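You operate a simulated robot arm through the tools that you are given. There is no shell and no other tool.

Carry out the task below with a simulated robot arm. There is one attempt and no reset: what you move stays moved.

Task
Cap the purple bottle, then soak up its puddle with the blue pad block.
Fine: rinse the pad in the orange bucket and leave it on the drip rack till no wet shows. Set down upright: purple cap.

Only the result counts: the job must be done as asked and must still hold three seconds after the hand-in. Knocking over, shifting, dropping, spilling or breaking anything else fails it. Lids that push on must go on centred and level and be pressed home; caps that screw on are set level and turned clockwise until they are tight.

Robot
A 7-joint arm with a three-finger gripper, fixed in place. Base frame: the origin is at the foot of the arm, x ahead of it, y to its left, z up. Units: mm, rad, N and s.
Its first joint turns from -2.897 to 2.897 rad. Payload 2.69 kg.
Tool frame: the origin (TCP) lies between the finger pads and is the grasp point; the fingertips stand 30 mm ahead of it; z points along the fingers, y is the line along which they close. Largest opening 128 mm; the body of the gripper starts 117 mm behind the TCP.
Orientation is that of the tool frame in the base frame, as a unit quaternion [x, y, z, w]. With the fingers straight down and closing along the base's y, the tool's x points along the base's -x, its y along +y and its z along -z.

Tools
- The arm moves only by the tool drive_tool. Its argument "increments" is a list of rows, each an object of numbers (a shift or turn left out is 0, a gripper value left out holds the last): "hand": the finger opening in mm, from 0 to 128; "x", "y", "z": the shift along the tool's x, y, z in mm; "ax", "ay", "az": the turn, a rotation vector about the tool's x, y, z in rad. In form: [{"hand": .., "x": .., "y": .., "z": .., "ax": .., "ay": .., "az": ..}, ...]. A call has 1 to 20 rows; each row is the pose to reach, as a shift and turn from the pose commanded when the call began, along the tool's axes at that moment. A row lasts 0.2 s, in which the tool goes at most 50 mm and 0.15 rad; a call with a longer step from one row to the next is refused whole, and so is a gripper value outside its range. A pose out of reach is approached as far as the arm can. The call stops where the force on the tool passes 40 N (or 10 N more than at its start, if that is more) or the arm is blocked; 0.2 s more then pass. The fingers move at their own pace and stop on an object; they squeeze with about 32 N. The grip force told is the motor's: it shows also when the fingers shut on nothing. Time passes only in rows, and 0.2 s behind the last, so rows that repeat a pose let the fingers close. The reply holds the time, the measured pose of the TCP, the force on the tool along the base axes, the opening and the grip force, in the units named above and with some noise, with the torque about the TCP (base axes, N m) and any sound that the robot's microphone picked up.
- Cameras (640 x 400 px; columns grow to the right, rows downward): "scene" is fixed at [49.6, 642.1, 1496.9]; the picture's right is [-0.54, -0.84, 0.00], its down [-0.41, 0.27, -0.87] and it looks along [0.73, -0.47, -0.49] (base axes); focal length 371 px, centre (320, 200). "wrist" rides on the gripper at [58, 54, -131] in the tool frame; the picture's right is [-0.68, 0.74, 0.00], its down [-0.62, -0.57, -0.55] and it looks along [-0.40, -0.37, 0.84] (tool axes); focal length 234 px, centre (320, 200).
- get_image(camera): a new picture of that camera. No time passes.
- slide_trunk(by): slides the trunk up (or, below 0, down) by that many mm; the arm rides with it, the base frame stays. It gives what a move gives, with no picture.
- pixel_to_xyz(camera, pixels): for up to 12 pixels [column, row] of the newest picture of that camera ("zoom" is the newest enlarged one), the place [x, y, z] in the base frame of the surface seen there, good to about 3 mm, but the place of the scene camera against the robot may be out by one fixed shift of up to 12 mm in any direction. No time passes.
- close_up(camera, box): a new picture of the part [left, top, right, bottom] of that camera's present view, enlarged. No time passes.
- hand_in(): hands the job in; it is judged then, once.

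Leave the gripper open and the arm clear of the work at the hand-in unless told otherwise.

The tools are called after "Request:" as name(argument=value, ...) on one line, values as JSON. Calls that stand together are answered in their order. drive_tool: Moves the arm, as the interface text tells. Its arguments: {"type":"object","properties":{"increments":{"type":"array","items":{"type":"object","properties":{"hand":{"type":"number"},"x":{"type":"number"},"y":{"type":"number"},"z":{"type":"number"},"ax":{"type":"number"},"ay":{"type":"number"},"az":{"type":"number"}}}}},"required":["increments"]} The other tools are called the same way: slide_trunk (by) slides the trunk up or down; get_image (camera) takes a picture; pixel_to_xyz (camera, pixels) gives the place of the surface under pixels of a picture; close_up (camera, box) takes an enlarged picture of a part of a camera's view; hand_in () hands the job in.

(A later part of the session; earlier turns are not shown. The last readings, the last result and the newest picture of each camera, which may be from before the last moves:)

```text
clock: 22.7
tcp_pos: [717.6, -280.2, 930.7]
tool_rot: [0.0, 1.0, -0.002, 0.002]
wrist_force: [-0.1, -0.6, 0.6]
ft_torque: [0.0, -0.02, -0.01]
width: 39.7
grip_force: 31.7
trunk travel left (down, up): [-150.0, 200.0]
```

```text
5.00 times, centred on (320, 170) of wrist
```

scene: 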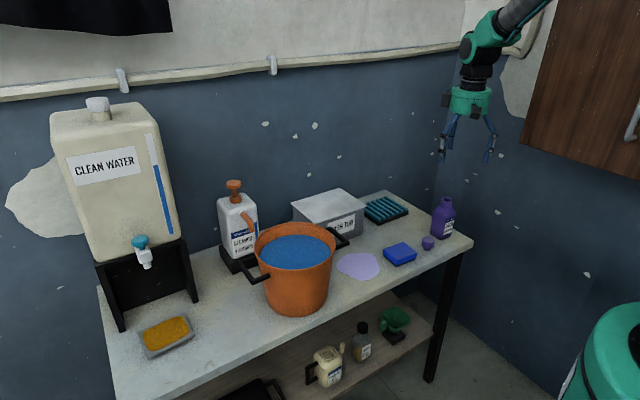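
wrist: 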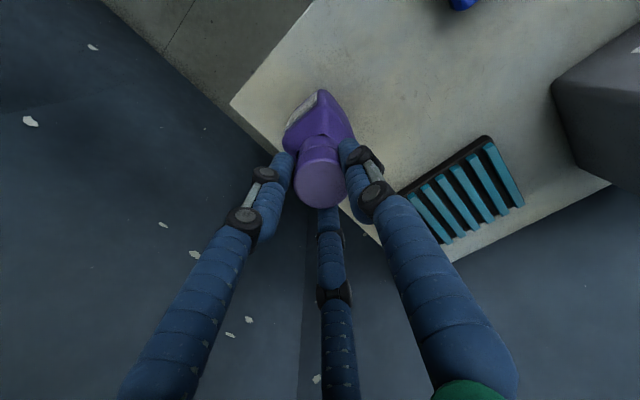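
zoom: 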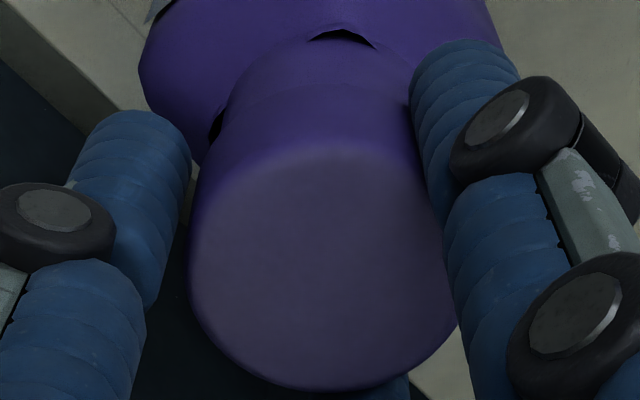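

Force is now zero and the stem is in the mouth. I open the fingers slowly to 60 mm so the cap settles on its own.

Request:
drive_tool(increments=[{"hand": 46}, {"hand": 60}, {"hand": 60}, {"hand": 60}])

Request:
close_up(camera="scene", box=[428, 185, 468, 210])

Request:
close_up(camera="wrist", box=[256, 130, 384, 210])

```text
clock: 23.7
tcp_pos: [717.6, -281.1, 929.9]
tool_rot: [0.001, 1.0, 0.0, 0.001]
wrist_force: [0.8, 0.3, 0.9]
ft_torque: [0.01, 0.0, -0.01]
width: 60.4
grip_force: 0.0
trunk travel left (down, up): [-150.0, 200.0]
```

```text
16.00 times, centred on (448, 198) of scene
```

zoom: 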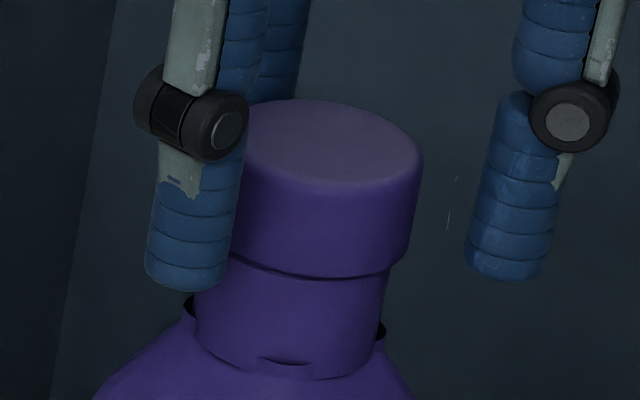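

```text
5.00 times, centred on (320, 170) of wrist
```

zoom: 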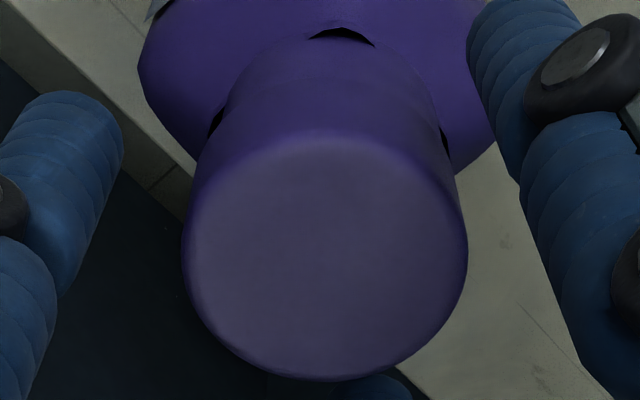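

The cap dropped onto the neck and looks level. I measure its top's height and level in the wrist zoom, plus its centre.

Request:
pixel_to_xyz(camera="zoom", pixels=[[325, 250], [200, 250], [450, 250], [325, 150], [325, 360], [235, 180], [415, 180], [235, 330], [415, 330], [325, 200], [280, 250], [370, 250]])

Request:
get_image(camera="wrist")

```text
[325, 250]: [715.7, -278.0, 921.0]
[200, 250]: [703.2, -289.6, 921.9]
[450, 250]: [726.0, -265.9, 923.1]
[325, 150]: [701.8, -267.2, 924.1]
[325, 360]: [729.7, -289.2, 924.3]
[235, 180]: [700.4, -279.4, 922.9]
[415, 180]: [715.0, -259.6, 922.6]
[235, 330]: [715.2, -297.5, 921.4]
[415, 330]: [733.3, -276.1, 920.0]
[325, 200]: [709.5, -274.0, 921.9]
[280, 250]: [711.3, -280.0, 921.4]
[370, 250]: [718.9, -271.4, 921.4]
```

```text
taken
```

wrist: 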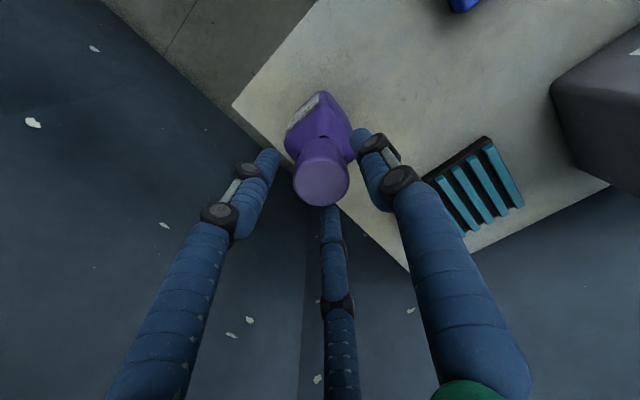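

The cap's centre (715.6,-278.1) matches the mouth centre (716.2,-278.2) and its top is level at z ≈ 922. I raise the hand, close the fingers fully, then press on the middle of the cap with the closed tips.

Request:
drive_tool(increments=[{"hand": 60, "z": -15}, {"hand": 60, "z": -30}, {"hand": 60, "z": -45}, {"hand": 0, "z": -45}, {"hand": 0, "z": -45}, {"hand": 0, "z": -45}])

Request:
close_up(camera="scene", box=[416, 165, 480, 205])

Request:
close_up(camera="wrist", box=[256, 110, 384, 190])

```text
clock: 25.1
tcp_pos: [717.8, -281.7, 975.6]
tool_rot: [0.0, 1.0, -0.001, 0.001]
wrist_force: [0.7, 0.4, 1.0]
ft_torque: [-0.02, 0.0, -0.02]
width: 2.3
grip_force: 31.8
trunk travel left (down, up): [-150.0, 200.0]
```

```text
10.00 times, centred on (448, 185) of scene
```

zoom: 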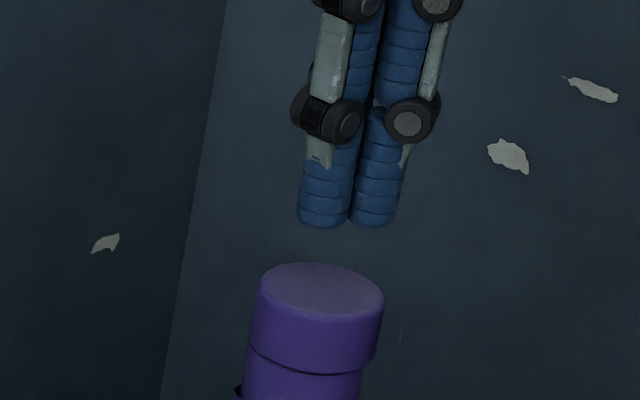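

```text
5.00 times, centred on (320, 150) of wrist
```

zoom: 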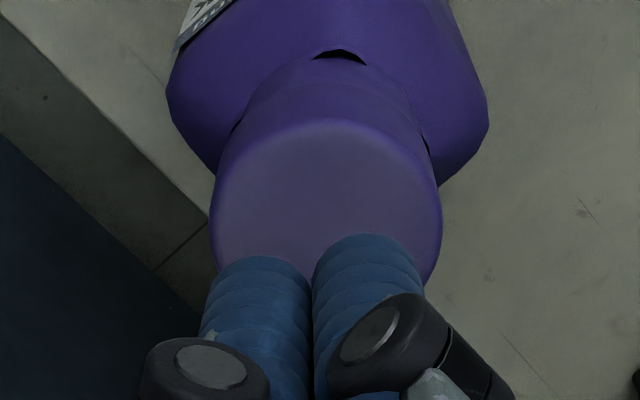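

The fingers are a bit off the cap's centre (cap is at about (-1.5,+2.5) from the tool axis). I correct that and lower to ~5 mm above the cap.

Request:
drive_tool(increments=[{"hand": 0, "x": 1.5, "y": 2.5}, {"x": 1.5, "y": 2.5, "z": 9}, {"x": 1.5, "y": 2.5, "z": 17}, {"x": 1.5, "y": 2.5, "z": 17}, {"x": 1.5, "y": 2.5, "z": 17}])

Request:
close_up(camera="scene", box=[416, 165, 480, 205])

Request:
close_up(camera="wrist", box=[256, 120, 384, 200])

```text
clock: 26.3
tcp_pos: [716.1, -279.6, 958.2]
tool_rot: [0.0, 1.0, -0.001, 0.002]
wrist_force: [1.0, 0.0, 0.8]
ft_torque: [0.0, 0.0, -0.02]
width: 2.3
grip_force: 31.2
trunk travel left (down, up): [-150.0, 200.0]
```

```text
10.00 times, centred on (448, 185) of scene
```

zoom: 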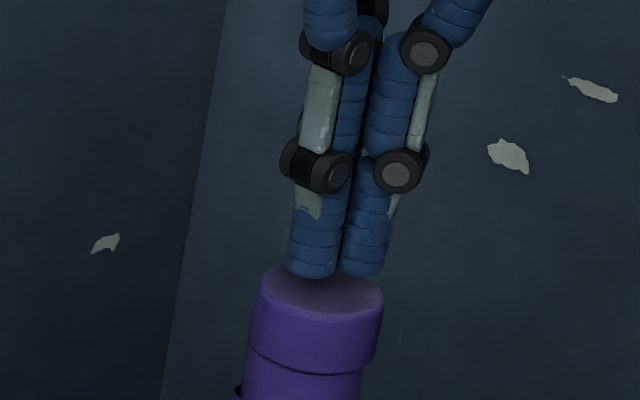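

```text
5.00 times, centred on (320, 160) of wrist
```

zoom: 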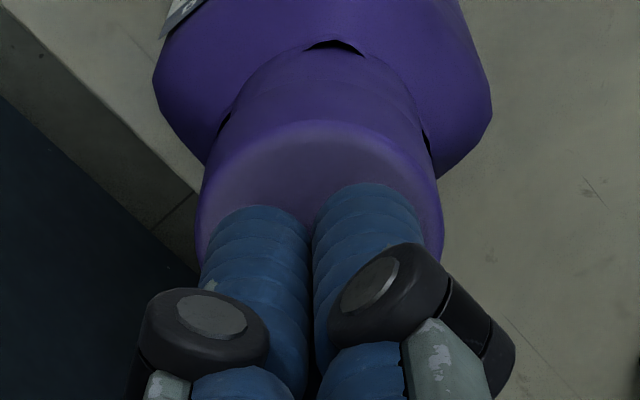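

The tips are nearly centred; one more nudge of (+0.8,+1.2) and I press down in 1 mm steps until the force limit stops it.

Request:
drive_tool(increments=[{"hand": 0, "x": -0.8, "y": 1.2}, {"x": -0.8, "y": 1.2, "z": 3}, {"x": -0.8, "y": 1.2, "z": 5}, {"x": -0.8, "y": 1.2, "z": 6}, {"x": -0.8, "y": 1.2, "z": 7}, {"x": -0.8, "y": 1.2, "z": 8}, {"x": -0.8, "y": 1.2, "z": 9}, {"x": -0.8, "y": 1.2, "z": 10}, {"x": -0.8, "y": 1.2, "z": 11}, {"x": -0.8, "y": 1.2, "z": 12}])

Request:
close_up(camera="scene", box=[416, 170, 480, 210])

```text
clock: 28.5
tcp_pos: [717.6, -277.1, 947.5]
tool_rot: [0.0, 1.0, -0.001, 0.002]
wrist_force: [-1.0, -1.9, 11.0]
ft_torque: [-0.05, 0.01, -0.02]
width: 6.2
grip_force: 31.3
trunk travel left (down, up): [-150.0, 200.0]
```

```text
10.00 times, centred on (448, 190) of scene
```

zoom: 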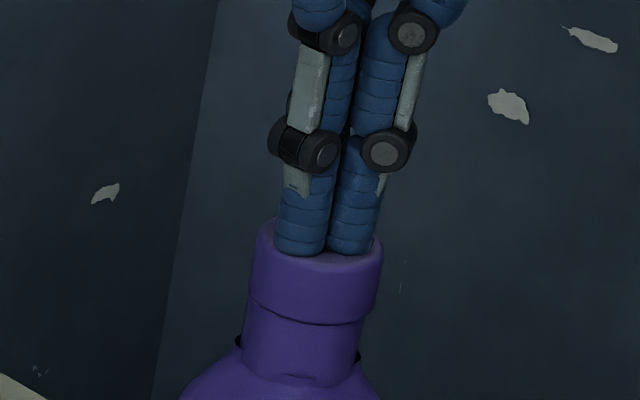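

Contact has begun with 11 N and no stop yet. I keep pressing in 1 mm steps.

Request:
drive_tool(increments=[{"hand": 0, "z": 1}, {"z": 2}, {"z": 3}, {"z": 4}, {"z": 5}, {"z": 6}, {"z": 7}, {"z": 8}])

Request:
close_up(camera="scene", box=[416, 170, 480, 210])

```text
clock: 29.4
tcp_pos: [719.5, -278.4, 948.4]
tool_rot: [0.0, 1.0, -0.002, 0.005]
wrist_force: [-2.8, 2.0, 16.2]
ft_torque: [0.04, 0.15, 0.01]
width: 6.2
grip_force: 31.1
trunk travel left (down, up): [-150.0, 200.0]
stopped in row 4: the force on the tool passed its limit at 42 N (the readings are from after the stop); the commanded pose is now the measured one
```

```text
10.00 times, centred on (448, 190) of scene
```

zoom: 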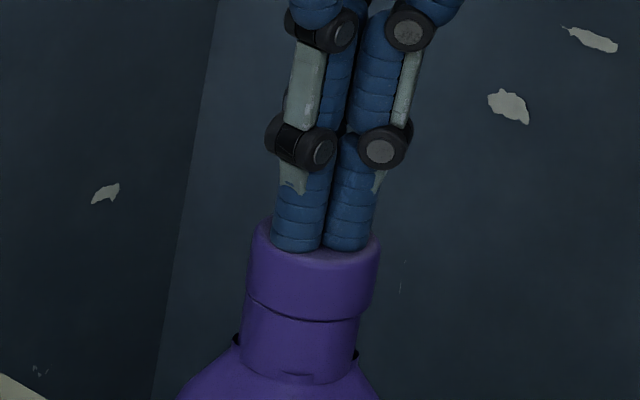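

Pressed to 42 N again with no click heard; a thin line still shows. I back off 45 mm straight up and inspect the cap and neck.

Request:
drive_tool(increments=[{"hand": 0, "z": -10}, {"z": -30}, {"hand": 60, "z": -50}, {"hand": 60, "z": -50}, {"hand": 60, "z": -50}])

Request:
close_up(camera="scene", box=[428, 185, 468, 210])

Request:
close_up(camera="wrist", box=[256, 110, 384, 190])

```text
clock: 30.6
tcp_pos: [719.1, -278.8, 996.5]
tool_rot: [0.0, 1.0, -0.001, 0.003]
wrist_force: [-0.7, 1.7, -0.9]
ft_torque: [0.0, 0.03, 0.0]
width: 60.0
grip_force: 0.1
trunk travel left (down, up): [-150.0, 200.0]
```

```text
16.00 times, centred on (448, 198) of scene
```

zoom: 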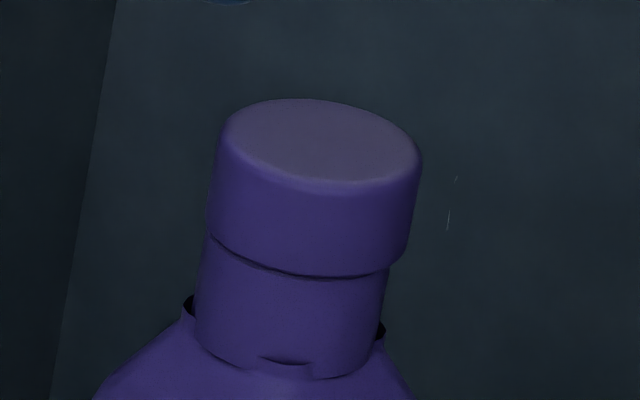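

```text
5.00 times, centred on (320, 150) of wrist
```

zoom: 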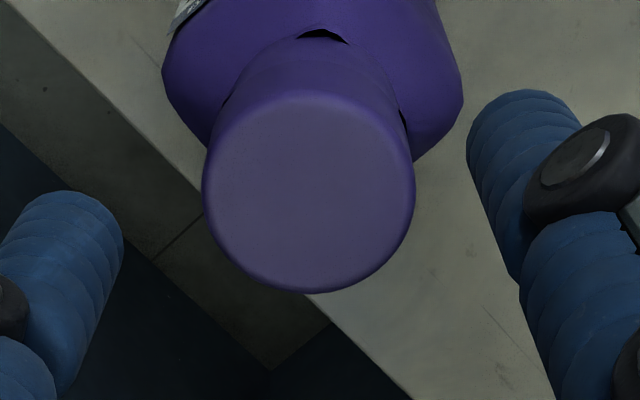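

The bottle is where it was and the cap sits straight on the rim. I measure the cap's top height again and the rim edge to see if it is fully down.

Request:
pixel_to_xyz(camera="zoom", pixels=[[309, 195], [220, 195], [398, 195], [309, 110], [309, 275], [245, 130], [373, 130], [245, 255], [373, 255], [309, 160], [270, 195], [345, 195]])

Request:
close_up(camera="scene", box=[432, 192, 460, 209])

```text
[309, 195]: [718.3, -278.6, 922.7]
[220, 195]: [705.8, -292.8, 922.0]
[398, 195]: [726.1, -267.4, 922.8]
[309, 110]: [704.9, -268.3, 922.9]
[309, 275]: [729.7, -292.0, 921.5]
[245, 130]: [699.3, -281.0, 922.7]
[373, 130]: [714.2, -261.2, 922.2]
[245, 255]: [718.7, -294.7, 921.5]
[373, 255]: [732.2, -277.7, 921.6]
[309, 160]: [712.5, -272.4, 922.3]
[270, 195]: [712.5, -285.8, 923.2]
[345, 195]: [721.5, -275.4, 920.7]
```

```text
16.00 times, centred on (446, 200) of scene
```

zoom: 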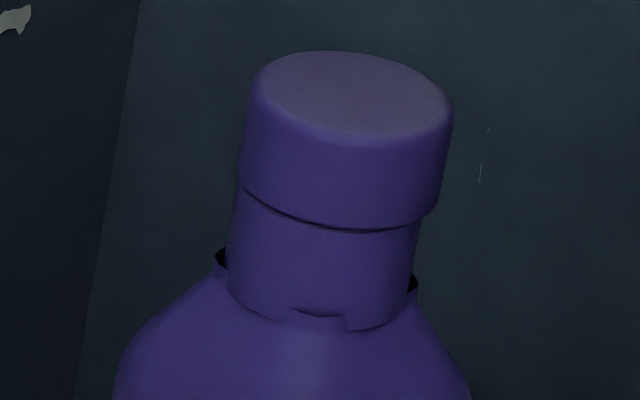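

Cap top is still z ≈ 922 – pressing at 42 N didn't change it, so it is either home or wants turning. I'll go down around the cap with open fingers (TCP ≈ 717.7,-281.2,934) and check centring before gripping to test a clockwise turn.

Request:
drive_tool(increments=[{"hand": 60, "x": 1.7, "y": -2.7, "z": 15}, {"x": 1.7, "y": -2.7, "z": 30}, {"x": 1.7, "y": -2.7, "z": 45}, {"x": 1.7, "y": -2.7, "z": 61}, {"x": 1.7, "y": -2.7, "z": 61}, {"x": 1.7, "y": -2.7, "z": 61}])

Request:
close_up(camera="wrist", box=[256, 130, 384, 210])

Request:
close_up(camera="scene", box=[424, 180, 472, 210])

```text
clock: 32.0
tcp_pos: [717.9, -281.6, 936.0]
tool_rot: [-0.001, 1.0, -0.002, 0.003]
wrist_force: [1.0, 0.5, -0.2]
ft_torque: [0.02, 0.02, 0.02]
width: 60.3
grip_force: 0.1
trunk travel left (down, up): [-150.0, 200.0]
```

```text
5.00 times, centred on (320, 170) of wrist
```

zoom: 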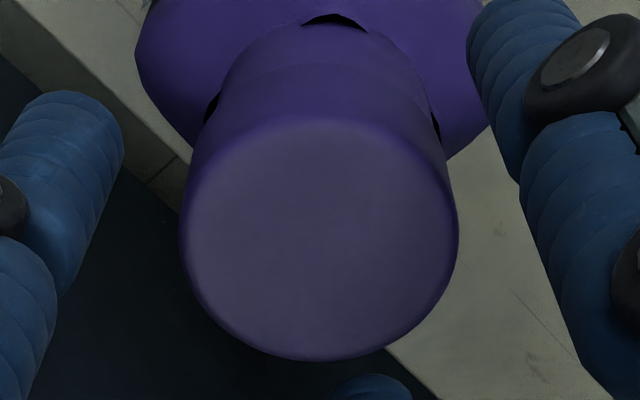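

```text
13.33 times, centred on (448, 195) of scene
```

zoom: 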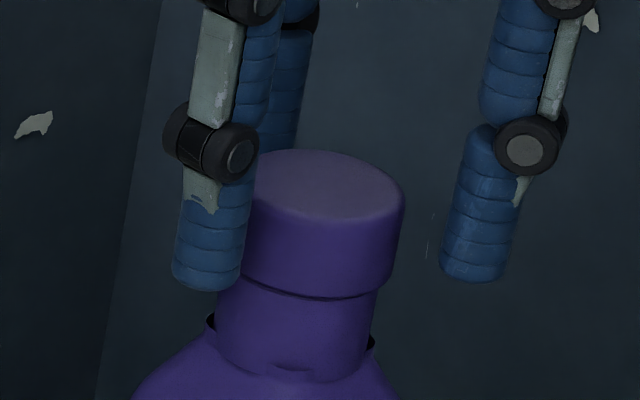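

Centring is within ~1 mm. I nudge (-1.0,-0.4) and close on the cap head, tips staying above the rim.

Request:
drive_tool(increments=[{"hand": 60, "x": 1.0, "y": -0.4}, {"hand": 44, "x": 1.0, "y": -0.4}, {"hand": 44, "x": 1.0, "y": -0.4}, {"hand": 30, "x": 1.0, "y": -0.4}, {"hand": 0, "x": 1.0, "y": -0.4}, {"hand": 0, "x": 1.0, "y": -0.4}, {"hand": 0, "x": 1.0, "y": -0.4}])

Request:
close_up(camera="scene", box=[424, 180, 472, 210])

Request:
close_up(camera="wrist", box=[256, 110, 384, 190])

```text
clock: 33.6
tcp_pos: [716.7, -281.1, 934.8]
tool_rot: [0.0, 1.0, -0.001, 0.004]
wrist_force: [-0.7, 0.5, 0.8]
ft_torque: [0.02, 0.01, 0.0]
width: 40.1
grip_force: 32.2
trunk travel left (down, up): [-150.0, 200.0]
```

```text
13.33 times, centred on (448, 195) of scene
```

zoom: 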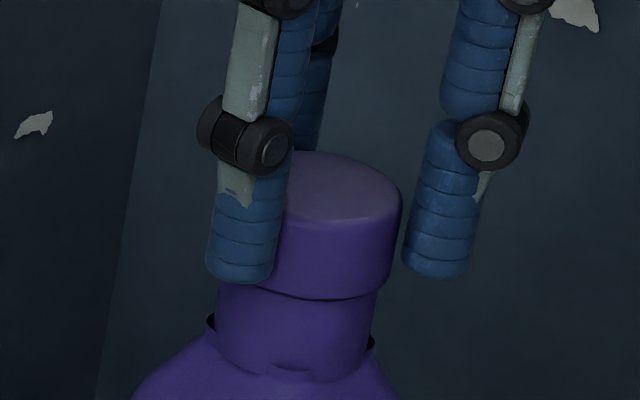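

```text
5.00 times, centred on (320, 150) of wrist
```

zoom: 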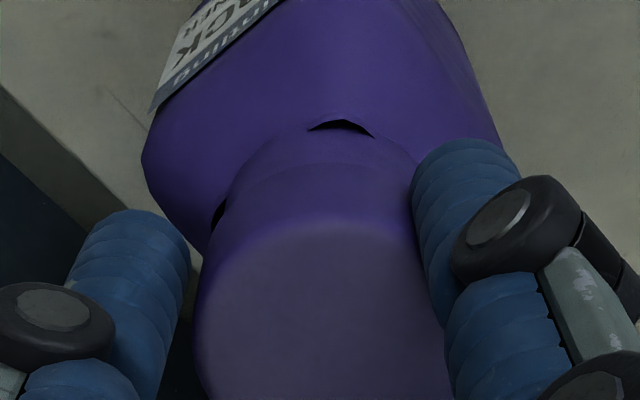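

The cap head is gripped, no side force. I test a gentle clockwise turn (from above) of 0.3 rad and watch torque, height and sound.

Request:
drive_tool(increments=[{"hand": 0, "az": 0.1}, {"az": 0.2}, {"az": 0.3}, {"az": 0.3}])

Request:
close_up(camera="scene", box=[408, 180, 488, 230])

```text
clock: 34.6
tcp_pos: [716.9, -281.6, 935.3]
tool_rot: [0.151, 0.989, -0.001, 0.004]
wrist_force: [1.8, -0.8, 7.4]
ft_torque: [-0.01, -0.08, -0.02]
width: 40.0
grip_force: 32.5
trunk travel left (down, up): [-150.0, 200.0]
```

```text
8.00 times, centred on (448, 205) of scene
```

zoom: 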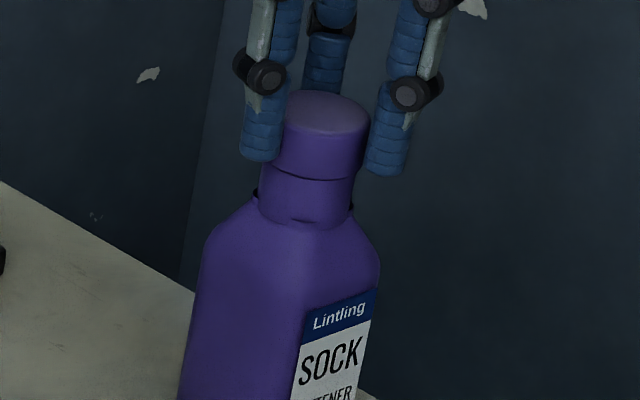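

The turn was free (no torque), the bottle did not rotate, but there's 7 N upward force. I continue the clockwise turn another 0.5 rad and watch the trend.

Request:
drive_tool(increments=[{"hand": 0, "az": 0.1}, {"az": 0.2}, {"az": 0.3}, {"az": 0.4}, {"az": 0.5}, {"az": 0.5}])

Request:
close_up(camera="scene", box=[424, 180, 472, 210])

```text
clock: 36.0
tcp_pos: [715.7, -282.5, 934.9]
tool_rot: [0.39, 0.921, 0.0, 0.003]
wrist_force: [0.7, -0.8, 5.4]
ft_torque: [-0.06, 0.04, -0.01]
width: 39.8
grip_force: 31.8
trunk travel left (down, up): [-150.0, 200.0]
```

```text
13.33 times, centred on (448, 195) of scene
```

zoom: 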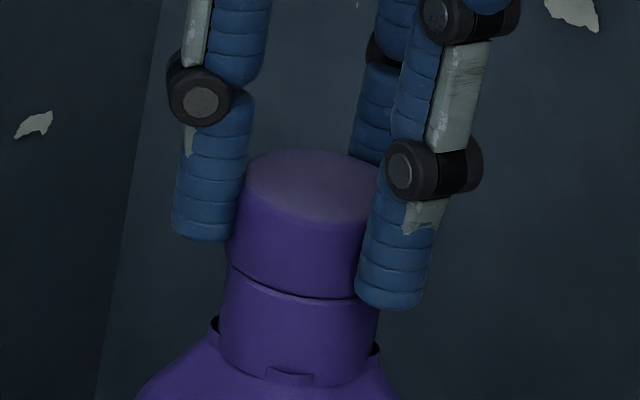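

Still free turning with no torque and no descent – so this cap doesn't seem to screw. I test whether it is latched: raise just 2.5 mm while gripping and read the force.

Request:
drive_tool(increments=[{"hand": 0, "z": -1}, {"z": -2}, {"z": -2.5}, {"z": -2.5}])

Request:
close_up(camera="scene", box=[424, 180, 472, 210])

```text
clock: 37.0
tcp_pos: [716.4, -282.4, 937.2]
tool_rot: [0.389, 0.921, 0.0, 0.003]
wrist_force: [0.5, -0.3, -0.5]
ft_torque: [-0.03, 0.03, 0.02]
width: 39.7
grip_force: 31.7
trunk travel left (down, up): [-150.0, 200.0]
```

```text
13.33 times, centred on (448, 195) of scene
```

zoom: 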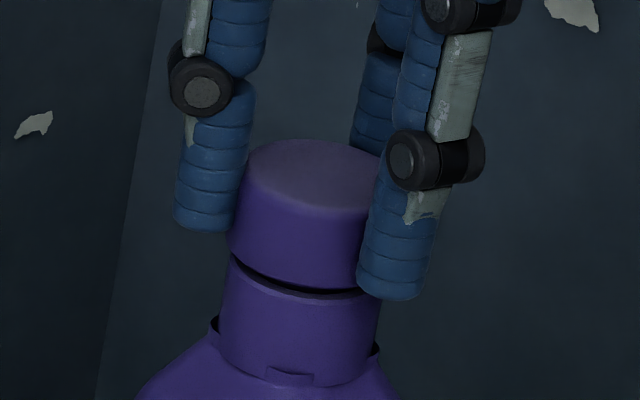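

The cap lifts freely, so it's not latched yet. I lower it back onto the rim with light pressure and turn clockwise much further (1.4 rad) to see whether a thread catches.

Request:
drive_tool(increments=[{"hand": 0, "z": 1.5}, {"z": 3}, {"z": 3, "az": 0.14}, {"z": 3, "az": 0.28}, {"z": 3, "az": 0.42}, {"z": 3, "az": 0.56}, {"z": 3, "az": 0.7}, {"z": 3, "az": 0.84}, {"z": 3, "az": 0.98}, {"z": 3, "az": 1.12}, {"z": 3, "az": 1.26}, {"z": 3, "az": 1.4}, {"z": 3, "az": 1.4}])

Request:
close_up(camera="scene", box=[408, 180, 488, 230])

```text
clock: 39.8
tcp_pos: [716.1, -280.9, 935.3]
tool_rot: [0.891, 0.454, 0.003, 0.002]
wrist_force: [0.1, 0.0, 5.9]
ft_torque: [0.01, 0.1, 0.02]
width: 39.9
grip_force: 32.1
trunk travel left (down, up): [-150.0, 200.0]
```

```text
8.00 times, centred on (448, 205) of scene
```

zoom: 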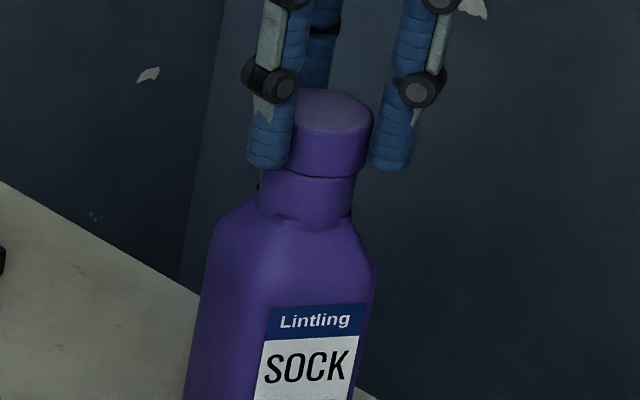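

The bottle itself has now turned along with the cap (label moved left), meaning torque got through – maybe the cap gripped. I check with a tiny lift of 2 mm whether it now holds.

Request:
drive_tool(increments=[{"hand": 0, "z": -1}, {"z": -2}, {"z": -2.5}, {"z": -2.5}])

Request:
close_up(camera="scene", box=[424, 185, 472, 215])

```text
clock: 40.8
tcp_pos: [715.9, -281.6, 936.3]
tool_rot: [0.891, 0.453, 0.002, 0.002]
wrist_force: [0.3, 0.3, 0.0]
ft_torque: [0.03, 0.02, 0.02]
width: 39.9
grip_force: 32.2
trunk travel left (down, up): [-150.0, 200.0]
```

```text
13.33 times, centred on (448, 200) of scene
```

zoom: 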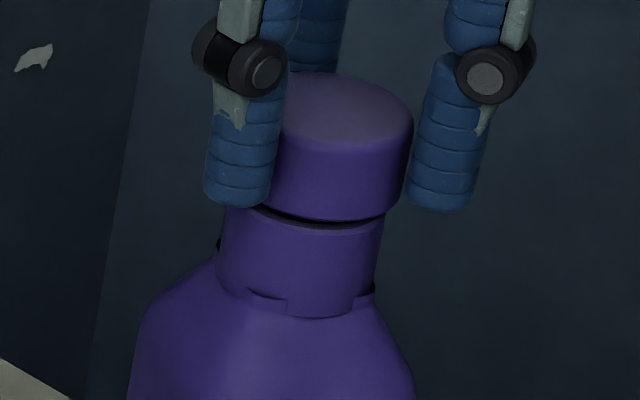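

The cap lifts freely again, and in the scene zoom it sits ~1.7 mm right of the neck's axis. I lift it out fully (45 mm) to re-measure the mouth and look at the stem and mouth for thread or bead.

Request:
drive_tool(increments=[{"hand": 0, "z": -5}, {"z": -10}, {"z": -20}, {"z": -32}, {"z": -45}, {"z": -45}, {"z": -45}])

Request:
close_up(camera="scene", box=[424, 172, 472, 202])

Request:
get_image(camera="wrist")

```text
clock: 42.4
tcp_pos: [716.9, -281.9, 982.2]
tool_rot: [0.891, 0.454, 0.001, 0.002]
wrist_force: [0.0, 0.1, 0.4]
ft_torque: [0.0, 0.01, -0.02]
width: 39.8
grip_force: 32.1
trunk travel left (down, up): [-150.0, 200.0]
```

```text
13.33 times, centred on (448, 187) of scene
```

zoom: 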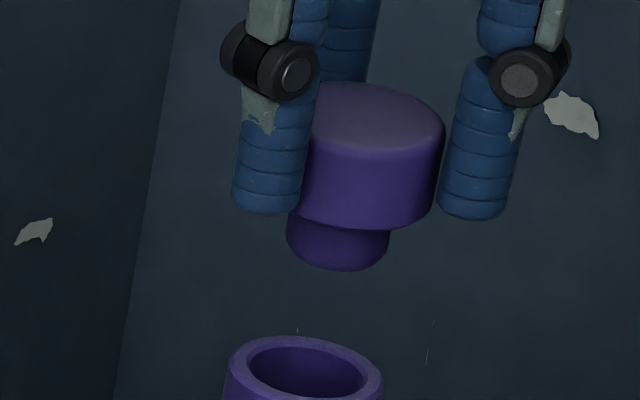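

```text
taken
```

wrist: 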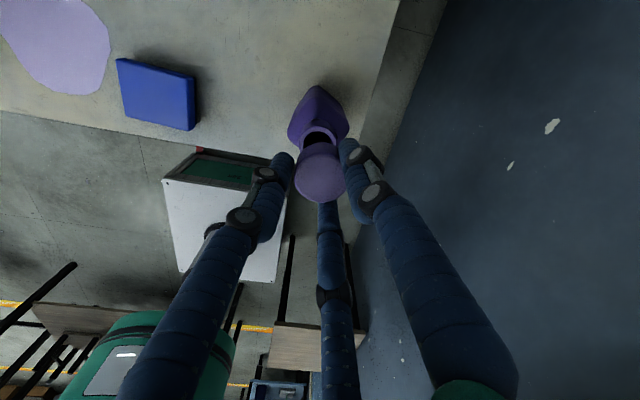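

The stem is smooth with a rounded lower edge and the mouth is plain: a push-in stopper. I now measure the mouth from this new wrist angle.

Request:
close_up(camera="wrist", box=[280, 110, 360, 160])

```text
8.00 times, centred on (320, 135) of wrist
```

zoom: 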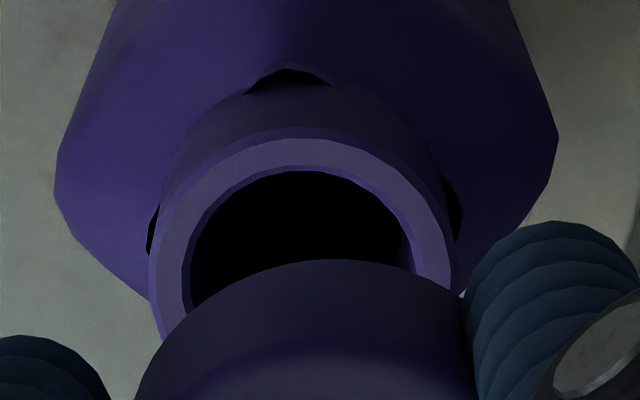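

In this view the mouth's centre is ~1.7 mm left of the tool axis. I measure both the rim and the cap's top disc in the same wrist view to get their true difference.

Request:
pixel_to_xyz(camera="zoom", pixels=[[164, 300], [165, 250], [180, 210], [205, 180], [240, 160], [285, 152], [330, 155], [375, 170], [405, 195], [428, 225], [440, 260], [158, 270]])

Request:
close_up(camera="wrist", box=[256, 140, 384, 220])

```text
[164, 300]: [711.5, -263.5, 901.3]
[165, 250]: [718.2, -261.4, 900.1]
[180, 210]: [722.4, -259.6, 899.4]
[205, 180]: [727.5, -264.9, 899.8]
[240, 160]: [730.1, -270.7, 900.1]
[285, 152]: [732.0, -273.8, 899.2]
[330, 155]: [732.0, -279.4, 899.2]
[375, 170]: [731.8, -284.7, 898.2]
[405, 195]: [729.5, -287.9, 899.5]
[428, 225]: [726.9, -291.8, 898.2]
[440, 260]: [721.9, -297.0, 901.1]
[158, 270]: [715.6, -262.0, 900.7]
```

```text
5.00 times, centred on (320, 180) of wrist
```

zoom: 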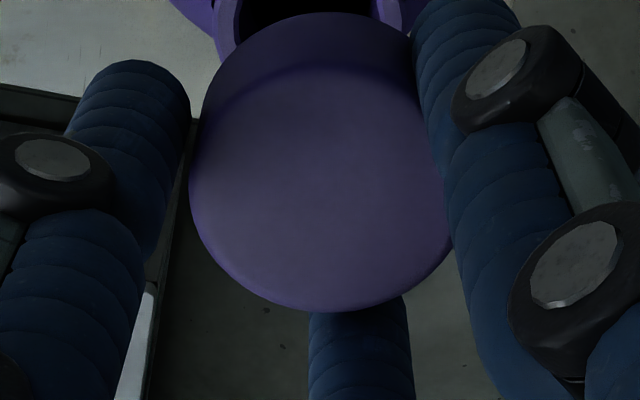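

Mouth centre fits to about (716.5,-278.4), same as at the start. Now the cap's top disc in this zoom.

Request:
pixel_to_xyz(camera="zoom", pixels=[[320, 190], [200, 190], [440, 205], [320, 85], [320, 300], [235, 115], [405, 265], [405, 115], [235, 265], [280, 190], [360, 190], [320, 240]])

Request:
drive_tool(increments=[{"x": 0}])

Request:
drive_tool(increments=[{"x": 0}])

Request:
drive_tool(increments=[{"x": 0}])

```text
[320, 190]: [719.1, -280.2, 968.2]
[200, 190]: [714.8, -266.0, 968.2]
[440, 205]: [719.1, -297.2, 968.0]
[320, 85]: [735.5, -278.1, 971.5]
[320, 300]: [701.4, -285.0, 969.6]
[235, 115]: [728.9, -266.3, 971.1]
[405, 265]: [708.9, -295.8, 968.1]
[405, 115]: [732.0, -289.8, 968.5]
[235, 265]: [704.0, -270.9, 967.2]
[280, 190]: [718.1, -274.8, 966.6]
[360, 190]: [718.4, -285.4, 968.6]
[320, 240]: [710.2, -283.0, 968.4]
```

```text
clock: 42.8
tcp_pos: [716.5, -281.5, 982.8]
tool_rot: [0.891, 0.454, 0.003, 0.002]
wrist_force: [-0.9, -0.4, 0.0]
ft_torque: [0.0, 0.03, -0.01]
width: 39.7
grip_force: 32.1
trunk travel left (down, up): [-150.0, 200.0]
```

```text
clock: 43.2
tcp_pos: [715.8, -282.3, 982.0]
tool_rot: [0.891, 0.454, 0.002, 0.002]
wrist_force: [0.1, 0.2, -0.2]
ft_torque: [-0.01, -0.03, 0.0]
width: 39.7
grip_force: 31.9
trunk travel left (down, up): [-150.0, 200.0]
```

```text
clock: 43.6
tcp_pos: [716.0, -281.0, 983.0]
tool_rot: [0.891, 0.454, 0.002, 0.003]
wrist_force: [-0.8, -1.1, 0.3]
ft_torque: [0.0, 0.01, 0.0]
width: 39.7
grip_force: 32.0
trunk travel left (down, up): [-150.0, 200.0]
```

Relative to the mouth, the cap is about (+1.5,-2.9) mm off — that's why it never seated centred. I shift the tool (+1.46,-2.92 in its own axes), take out the small tilt (ax +0.006, ay -0.0015) and lower 12 mm, then look again.

Request:
drive_tool(increments=[{"hand": 0, "x": 1.46, "y": -2.92, "ax": 0.006, "ay": -0.0015}, {"x": 1.46, "y": -2.92, "ax": 0.006, "ay": -0.0015, "z": 6}, {"x": 1.46, "y": -2.92, "ax": 0.006, "ay": -0.0015, "z": 12}, {"x": 1.46, "y": -2.92, "ax": 0.006, "ay": -0.0015, "z": 12}, {"x": 1.46, "y": -2.92, "ax": 0.006, "ay": -0.0015, "z": 12}])

Request:
close_up(camera="wrist", box=[256, 110, 384, 190])

Request:
close_up(camera="scene", box=[424, 178, 472, 208])

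```text
clock: 44.8
tcp_pos: [715.4, -278.5, 968.8]
tool_rot: [0.891, 0.453, 0.0, 0.001]
wrist_force: [-0.1, 0.4, 0.4]
ft_torque: [0.01, 0.03, -0.01]
width: 39.9
grip_force: 32.2
trunk travel left (down, up): [-150.0, 200.0]
```

```text
5.00 times, centred on (320, 150) of wrist
```

zoom: 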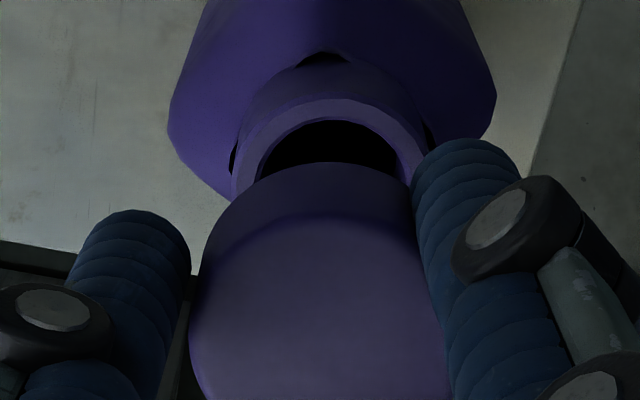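

```text
13.33 times, centred on (448, 193) of scene
```

zoom: 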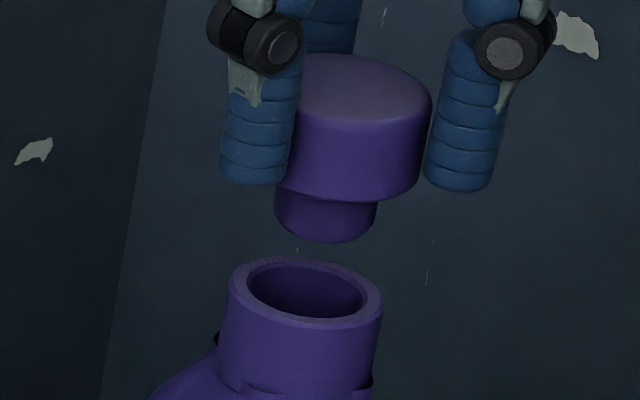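

I notice the neck's edges lean differently (≈ -0.12 col/row) from true verticals here (≈ -0.19), and the earlier contact was on one side only – the bottle might be leaning slightly. I zoom on the whole bottle to check.

Request:
close_up(camera="scene", box=[400, 185, 496, 245])

```text
6.67 times, centred on (448, 215) of scene
```

zoom: 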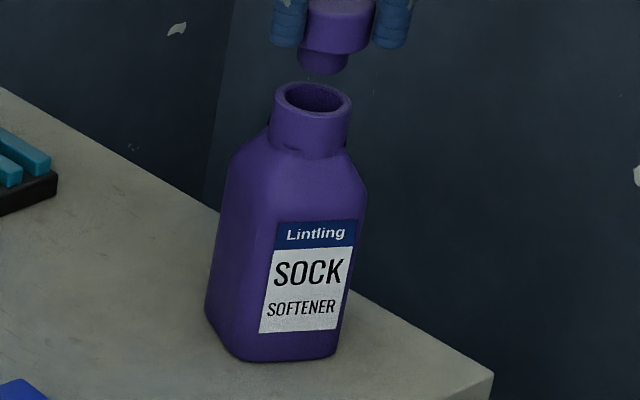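

The bottle body is upright. In the wrist view cap and mouth now coincide sideways. I re-measure rim and cap in this pose to confirm.

Request:
close_up(camera="wrist", box=[280, 122, 360, 172])

Request:
pixel_to_xyz(camera="zoom", pixels=[[186, 200], [188, 170], [200, 140], [220, 115], [245, 92], [275, 76], [310, 70], [345, 74], [375, 85], [402, 105], [425, 130], [440, 155]])

```text
8.00 times, centred on (320, 147) of wrist
```

zoom: 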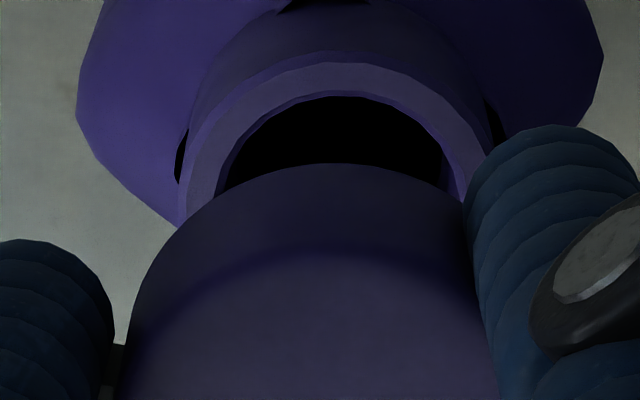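

```text
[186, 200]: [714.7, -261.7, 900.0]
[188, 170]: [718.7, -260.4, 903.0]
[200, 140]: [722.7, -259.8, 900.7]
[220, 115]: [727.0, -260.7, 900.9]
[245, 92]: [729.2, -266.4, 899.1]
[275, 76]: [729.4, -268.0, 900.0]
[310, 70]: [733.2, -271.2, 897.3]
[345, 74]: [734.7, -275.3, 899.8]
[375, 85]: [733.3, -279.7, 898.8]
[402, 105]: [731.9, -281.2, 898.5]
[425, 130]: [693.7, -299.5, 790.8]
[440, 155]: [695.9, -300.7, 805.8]
```

I pick cleaner mid-ring points in this zoom and also measure the cap top from a matching zoom.

Request:
pixel_to_xyz(camera="zoom", pixels=[[200, 200], [205, 165], [215, 138], [236, 110], [262, 92], [295, 80], [335, 77], [372, 82], [402, 96], [432, 122], [450, 148], [462, 175]])

Request:
close_up(camera="wrist", box=[256, 140, 384, 220])

Request:
pixel_to_xyz(camera="zoom", pixels=[[320, 85], [320, 300], [235, 115], [405, 265], [405, 115], [235, 265], [320, 190], [200, 190], [300, 85], [340, 300], [340, 85], [300, 300]])

```text
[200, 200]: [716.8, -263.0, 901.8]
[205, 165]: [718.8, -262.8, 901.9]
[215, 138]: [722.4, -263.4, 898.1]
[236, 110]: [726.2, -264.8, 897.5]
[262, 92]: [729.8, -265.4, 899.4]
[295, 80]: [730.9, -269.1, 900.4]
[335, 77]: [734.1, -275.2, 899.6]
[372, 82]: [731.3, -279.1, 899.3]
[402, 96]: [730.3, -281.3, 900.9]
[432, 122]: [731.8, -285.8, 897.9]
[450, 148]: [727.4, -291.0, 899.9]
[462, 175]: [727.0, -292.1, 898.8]
```

```text
5.00 times, centred on (320, 180) of wrist
```

zoom: 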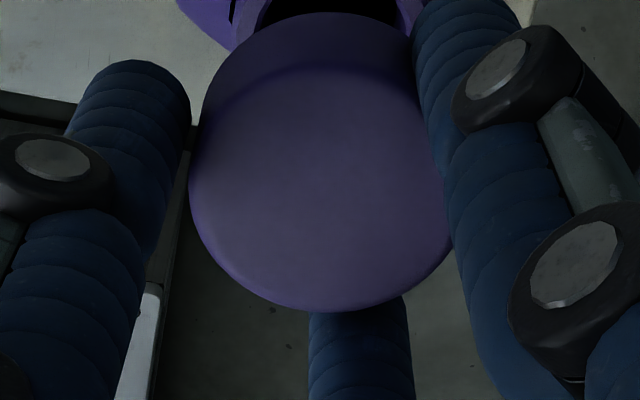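

```text
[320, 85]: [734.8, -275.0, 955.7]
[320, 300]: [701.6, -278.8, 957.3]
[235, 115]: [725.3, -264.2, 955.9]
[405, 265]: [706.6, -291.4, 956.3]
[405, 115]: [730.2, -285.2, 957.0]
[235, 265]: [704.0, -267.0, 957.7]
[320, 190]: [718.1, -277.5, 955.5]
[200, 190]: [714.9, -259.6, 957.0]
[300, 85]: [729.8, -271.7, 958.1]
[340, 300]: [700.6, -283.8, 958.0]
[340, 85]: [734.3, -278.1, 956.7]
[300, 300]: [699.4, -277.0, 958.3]
```

Cap (716.9,-278.2) and mouth (716.9,-278.4) now coincide within ~0.5 mm. With a 0.5 mm fine shift I lower 30 mm slowly.

Request:
drive_tool(increments=[{"hand": 0, "x": 0.5, "z": 4}, {"x": 0.5, "z": 8}, {"x": 0.5, "z": 12}, {"x": 0.5, "z": 16}, {"x": 0.5, "z": 20}, {"x": 0.5, "z": 24}, {"x": 0.5, "z": 28}, {"x": 0.5, "z": 31}, {"x": 0.5, "z": 31}, {"x": 0.5, "z": 31}])

Request:
close_up(camera="scene", box=[428, 185, 468, 210])

```text
clock: 47.0
tcp_pos: [715.4, -277.9, 940.3]
tool_rot: [0.891, 0.454, 0.0, 0.0]
wrist_force: [0.3, -1.0, 0.0]
ft_torque: [-0.01, 0.04, 0.03]
width: 39.7
grip_force: 31.3
trunk travel left (down, up): [-150.0, 200.0]
```

```text
16.00 times, centred on (448, 198) of scene
```

zoom: 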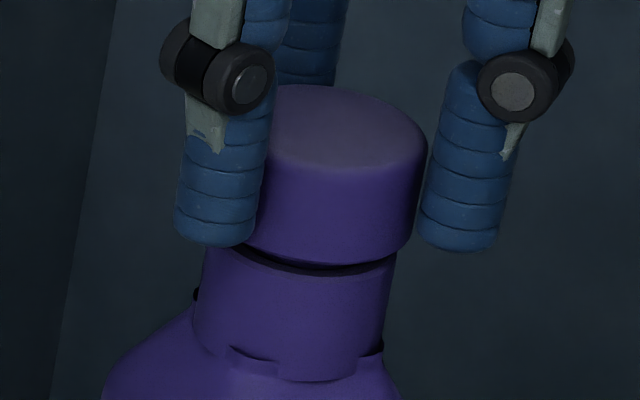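

Stem fully in, no force, tool level, small even gap. Now I press down in 1 mm steps until the force limit.

Request:
drive_tool(increments=[{"hand": 0, "z": 1}, {"z": 2}, {"z": 3}, {"z": 4}, {"z": 5}, {"z": 6}, {"z": 7}, {"z": 8}, {"z": 9}, {"z": 10}, {"z": 11}, {"z": 12}])

Request:
close_up(camera="scene", box=[428, 185, 468, 210])

```text
clock: 49.6
tcp_pos: [715.9, -278.8, 929.6]
tool_rot: [0.891, 0.454, 0.001, 0.002]
wrist_force: [-1.0, 0.0, 37.2]
ft_torque: [0.02, 0.59, -0.06]
width: 39.9
grip_force: 31.8
trunk travel left (down, up): [-150.0, 200.0]
```

```text
16.00 times, centred on (448, 198) of scene
```

zoom: 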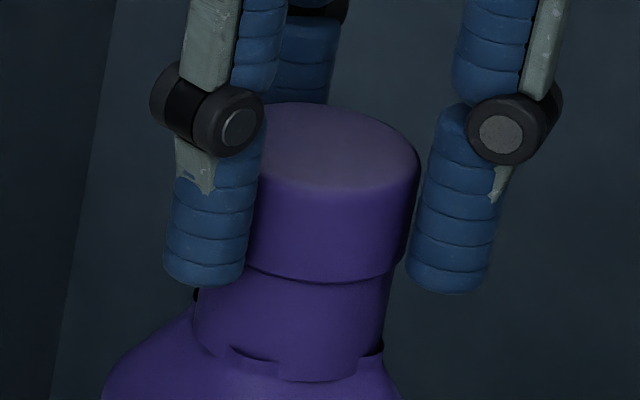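

Force 37 N, gap closed, no stop yet. I press a little more in 0.5 mm steps.

Request:
drive_tool(increments=[{"hand": 0, "z": 0.5}, {"z": 1}, {"z": 1.5}, {"z": 2}, {"z": 2.5}])

Request:
close_up(camera="scene", box=[428, 185, 468, 210])

```text
clock: 50.2
tcp_pos: [717.2, -279.1, 929.5]
tool_rot: [0.891, 0.454, 0.003, 0.002]
wrist_force: [-4.8, 2.9, 16.2]
ft_torque: [0.04, 0.31, -0.03]
width: 39.7
grip_force: 32.0
trunk travel left (down, up): [-150.0, 200.0]
stopped in row 3: the force on the tool passed its limit at 48 N (the readings are from after the stop); the commanded pose is now the measured one
```

```text
16.00 times, centred on (448, 198) of scene
```

zoom: 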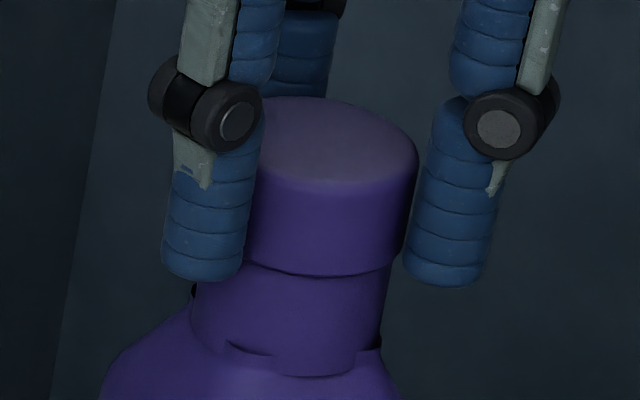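

48 N reached without a click. I raise 3 mm gently to see whether the cap now holds.

Request:
drive_tool(increments=[{"hand": 0, "z": -1}, {"z": -2}, {"z": -3}, {"z": -4}, {"z": -4}])

Request:
close_up(camera="scene", box=[428, 185, 468, 210])

```text
clock: 51.4
tcp_pos: [716.1, -279.4, 930.1]
tool_rot: [0.891, 0.454, 0.001, 0.002]
wrist_force: [-0.3, 0.4, -0.3]
ft_torque: [0.02, -0.02, 0.0]
width: 39.6
grip_force: 32.1
trunk travel left (down, up): [-150.0, 200.0]
```

```text
16.00 times, centred on (448, 198) of scene
```

zoom: 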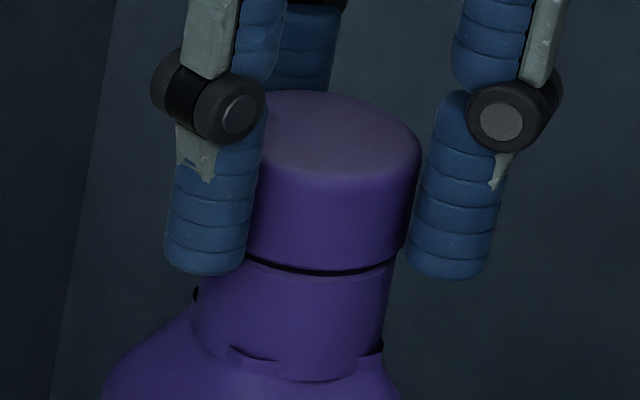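

The cap lifts freely again, and the fingers slip along it under that load. Since a plain press doesn't hold, I'll try the proper screwing way: release it seated and centred, turn the open hand back counter-clockwise above it, regrip, and turn it clockwise with it centred this time. First release and raise.

Request:
drive_tool(increments=[{"hand": 44}, {"hand": 60}, {"hand": 60}, {"hand": 60, "z": -10}, {"hand": 60, "z": -25}, {"hand": 60, "z": -45}, {"hand": 60, "z": -45}])

Request:
close_up(camera="scene", box=[428, 185, 468, 210])

Request:
get_image(camera="wrist")

```text
clock: 53.0
tcp_pos: [716.2, -278.9, 976.6]
tool_rot: [0.892, 0.452, 0.002, 0.003]
wrist_force: [-0.8, 0.0, 0.0]
ft_torque: [-0.04, -0.01, 0.0]
width: 60.0
grip_force: 0.1
trunk travel left (down, up): [-150.0, 200.0]
```

```text
16.00 times, centred on (448, 198) of scene
```

zoom: 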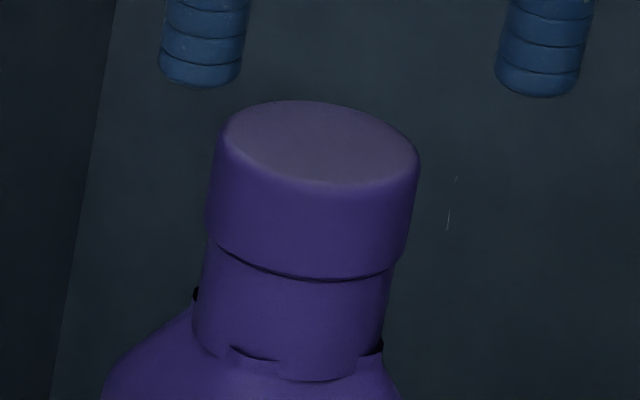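

```text
taken
```

wrist: 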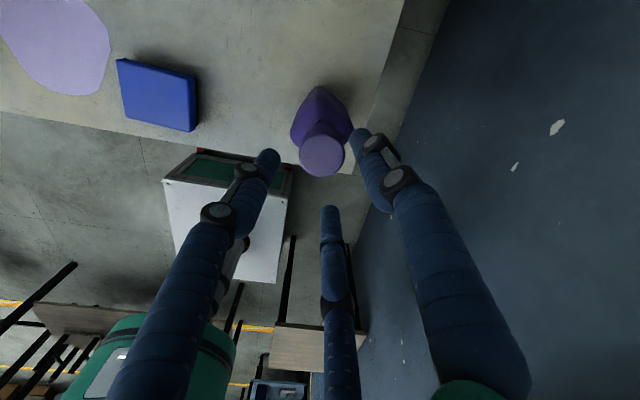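

The cap sits flush and level on the neck. Now I turn the open hand back counter-clockwise by 2.9 rad, well above the cap.

Request:
drive_tool(increments=[{"hand": 60, "az": -0.145}, {"az": -0.29}, {"az": -0.435}, {"az": -0.58}, {"az": -0.725}, {"az": -0.87}, {"az": -1.015}, {"az": -1.16}, {"az": -1.305}, {"az": -1.45}, {"az": -1.595}, {"az": -1.74}, {"az": -1.885}, {"az": -2.03}, {"az": -2.175}, {"az": -2.32}, {"az": -2.465}, {"az": -2.61}, {"az": -2.75}, {"az": -2.9}])

Request:
drive_tool(increments=[{"hand": 60}, {"hand": 60}])

Request:
get_image(camera="wrist")

```text
clock: 57.2
tcp_pos: [716.1, -279.1, 977.3]
tool_rot: [-0.343, 0.939, -0.002, 0.002]
wrist_force: [0.2, 0.5, -0.9]
ft_torque: [0.02, 0.02, 0.02]
width: 59.8
grip_force: 0.1
trunk travel left (down, up): [-150.0, 200.0]
```

```text
clock: 57.8
tcp_pos: [717.1, -280.0, 977.1]
tool_rot: [-0.344, 0.939, -0.002, 0.001]
wrist_force: [0.4, -0.2, -0.7]
ft_torque: [0.02, 0.01, 0.0]
width: 59.9
grip_force: 0.2
trunk travel left (down, up): [-150.0, 200.0]
```

```text
taken
```

wrist: 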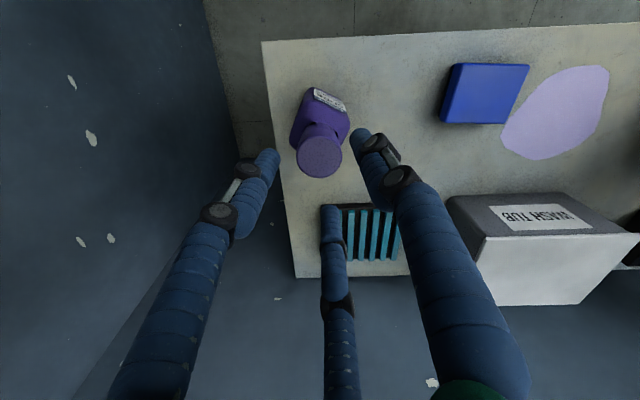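

The hand is turned (about -0.7 rad from the start). I measure the cap's centre from this angle to align the tool.

Request:
close_up(camera="wrist", box=[280, 130, 360, 180])

```text
8.00 times, centred on (320, 155) of wrist
```

zoom: 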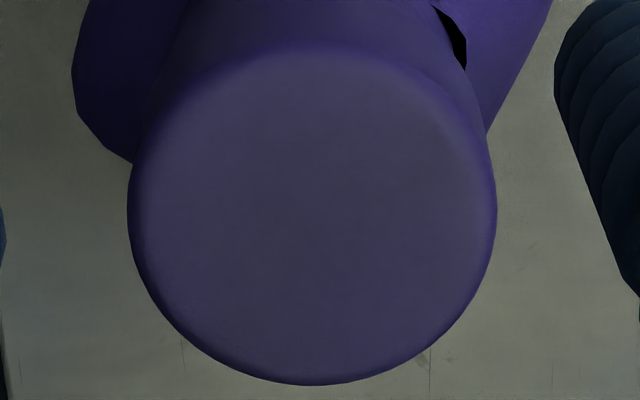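

Request:
pixel_to_xyz(camera="zoom", pixels=[[312, 65], [312, 365], [150, 213], [474, 213], [200, 100], [424, 330], [424, 100], [200, 330], [312, 140], [312, 290], [230, 213], [394, 213]])

Request:
drive_tool(increments=[{"hand": 60}])

Request:
drive_tool(increments=[{"hand": 60}])

```text
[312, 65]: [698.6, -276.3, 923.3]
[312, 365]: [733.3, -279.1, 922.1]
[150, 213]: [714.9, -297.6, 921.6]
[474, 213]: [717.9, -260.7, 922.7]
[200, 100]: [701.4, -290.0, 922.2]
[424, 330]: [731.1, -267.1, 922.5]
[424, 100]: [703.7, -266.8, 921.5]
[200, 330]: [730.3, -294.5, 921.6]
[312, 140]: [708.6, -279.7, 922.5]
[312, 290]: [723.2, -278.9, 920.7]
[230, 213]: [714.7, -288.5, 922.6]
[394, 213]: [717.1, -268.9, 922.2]
```

```text
clock: 58.2
tcp_pos: [716.2, -280.0, 977.6]
tool_rot: [-0.343, 0.939, -0.001, 0.001]
wrist_force: [-0.3, 0.6, -0.2]
ft_torque: [-0.05, -0.04, -0.02]
width: 60.2
grip_force: 0.1
trunk travel left (down, up): [-150.0, 200.0]
```

```text
clock: 58.6
tcp_pos: [716.3, -279.2, 975.8]
tool_rot: [-0.343, 0.939, -0.001, 0.002]
wrist_force: [0.3, 0.5, -1.2]
ft_torque: [0.05, 0.0, 0.01]
width: 59.9
grip_force: 0.0
trunk travel left (down, up): [-150.0, 200.0]
```

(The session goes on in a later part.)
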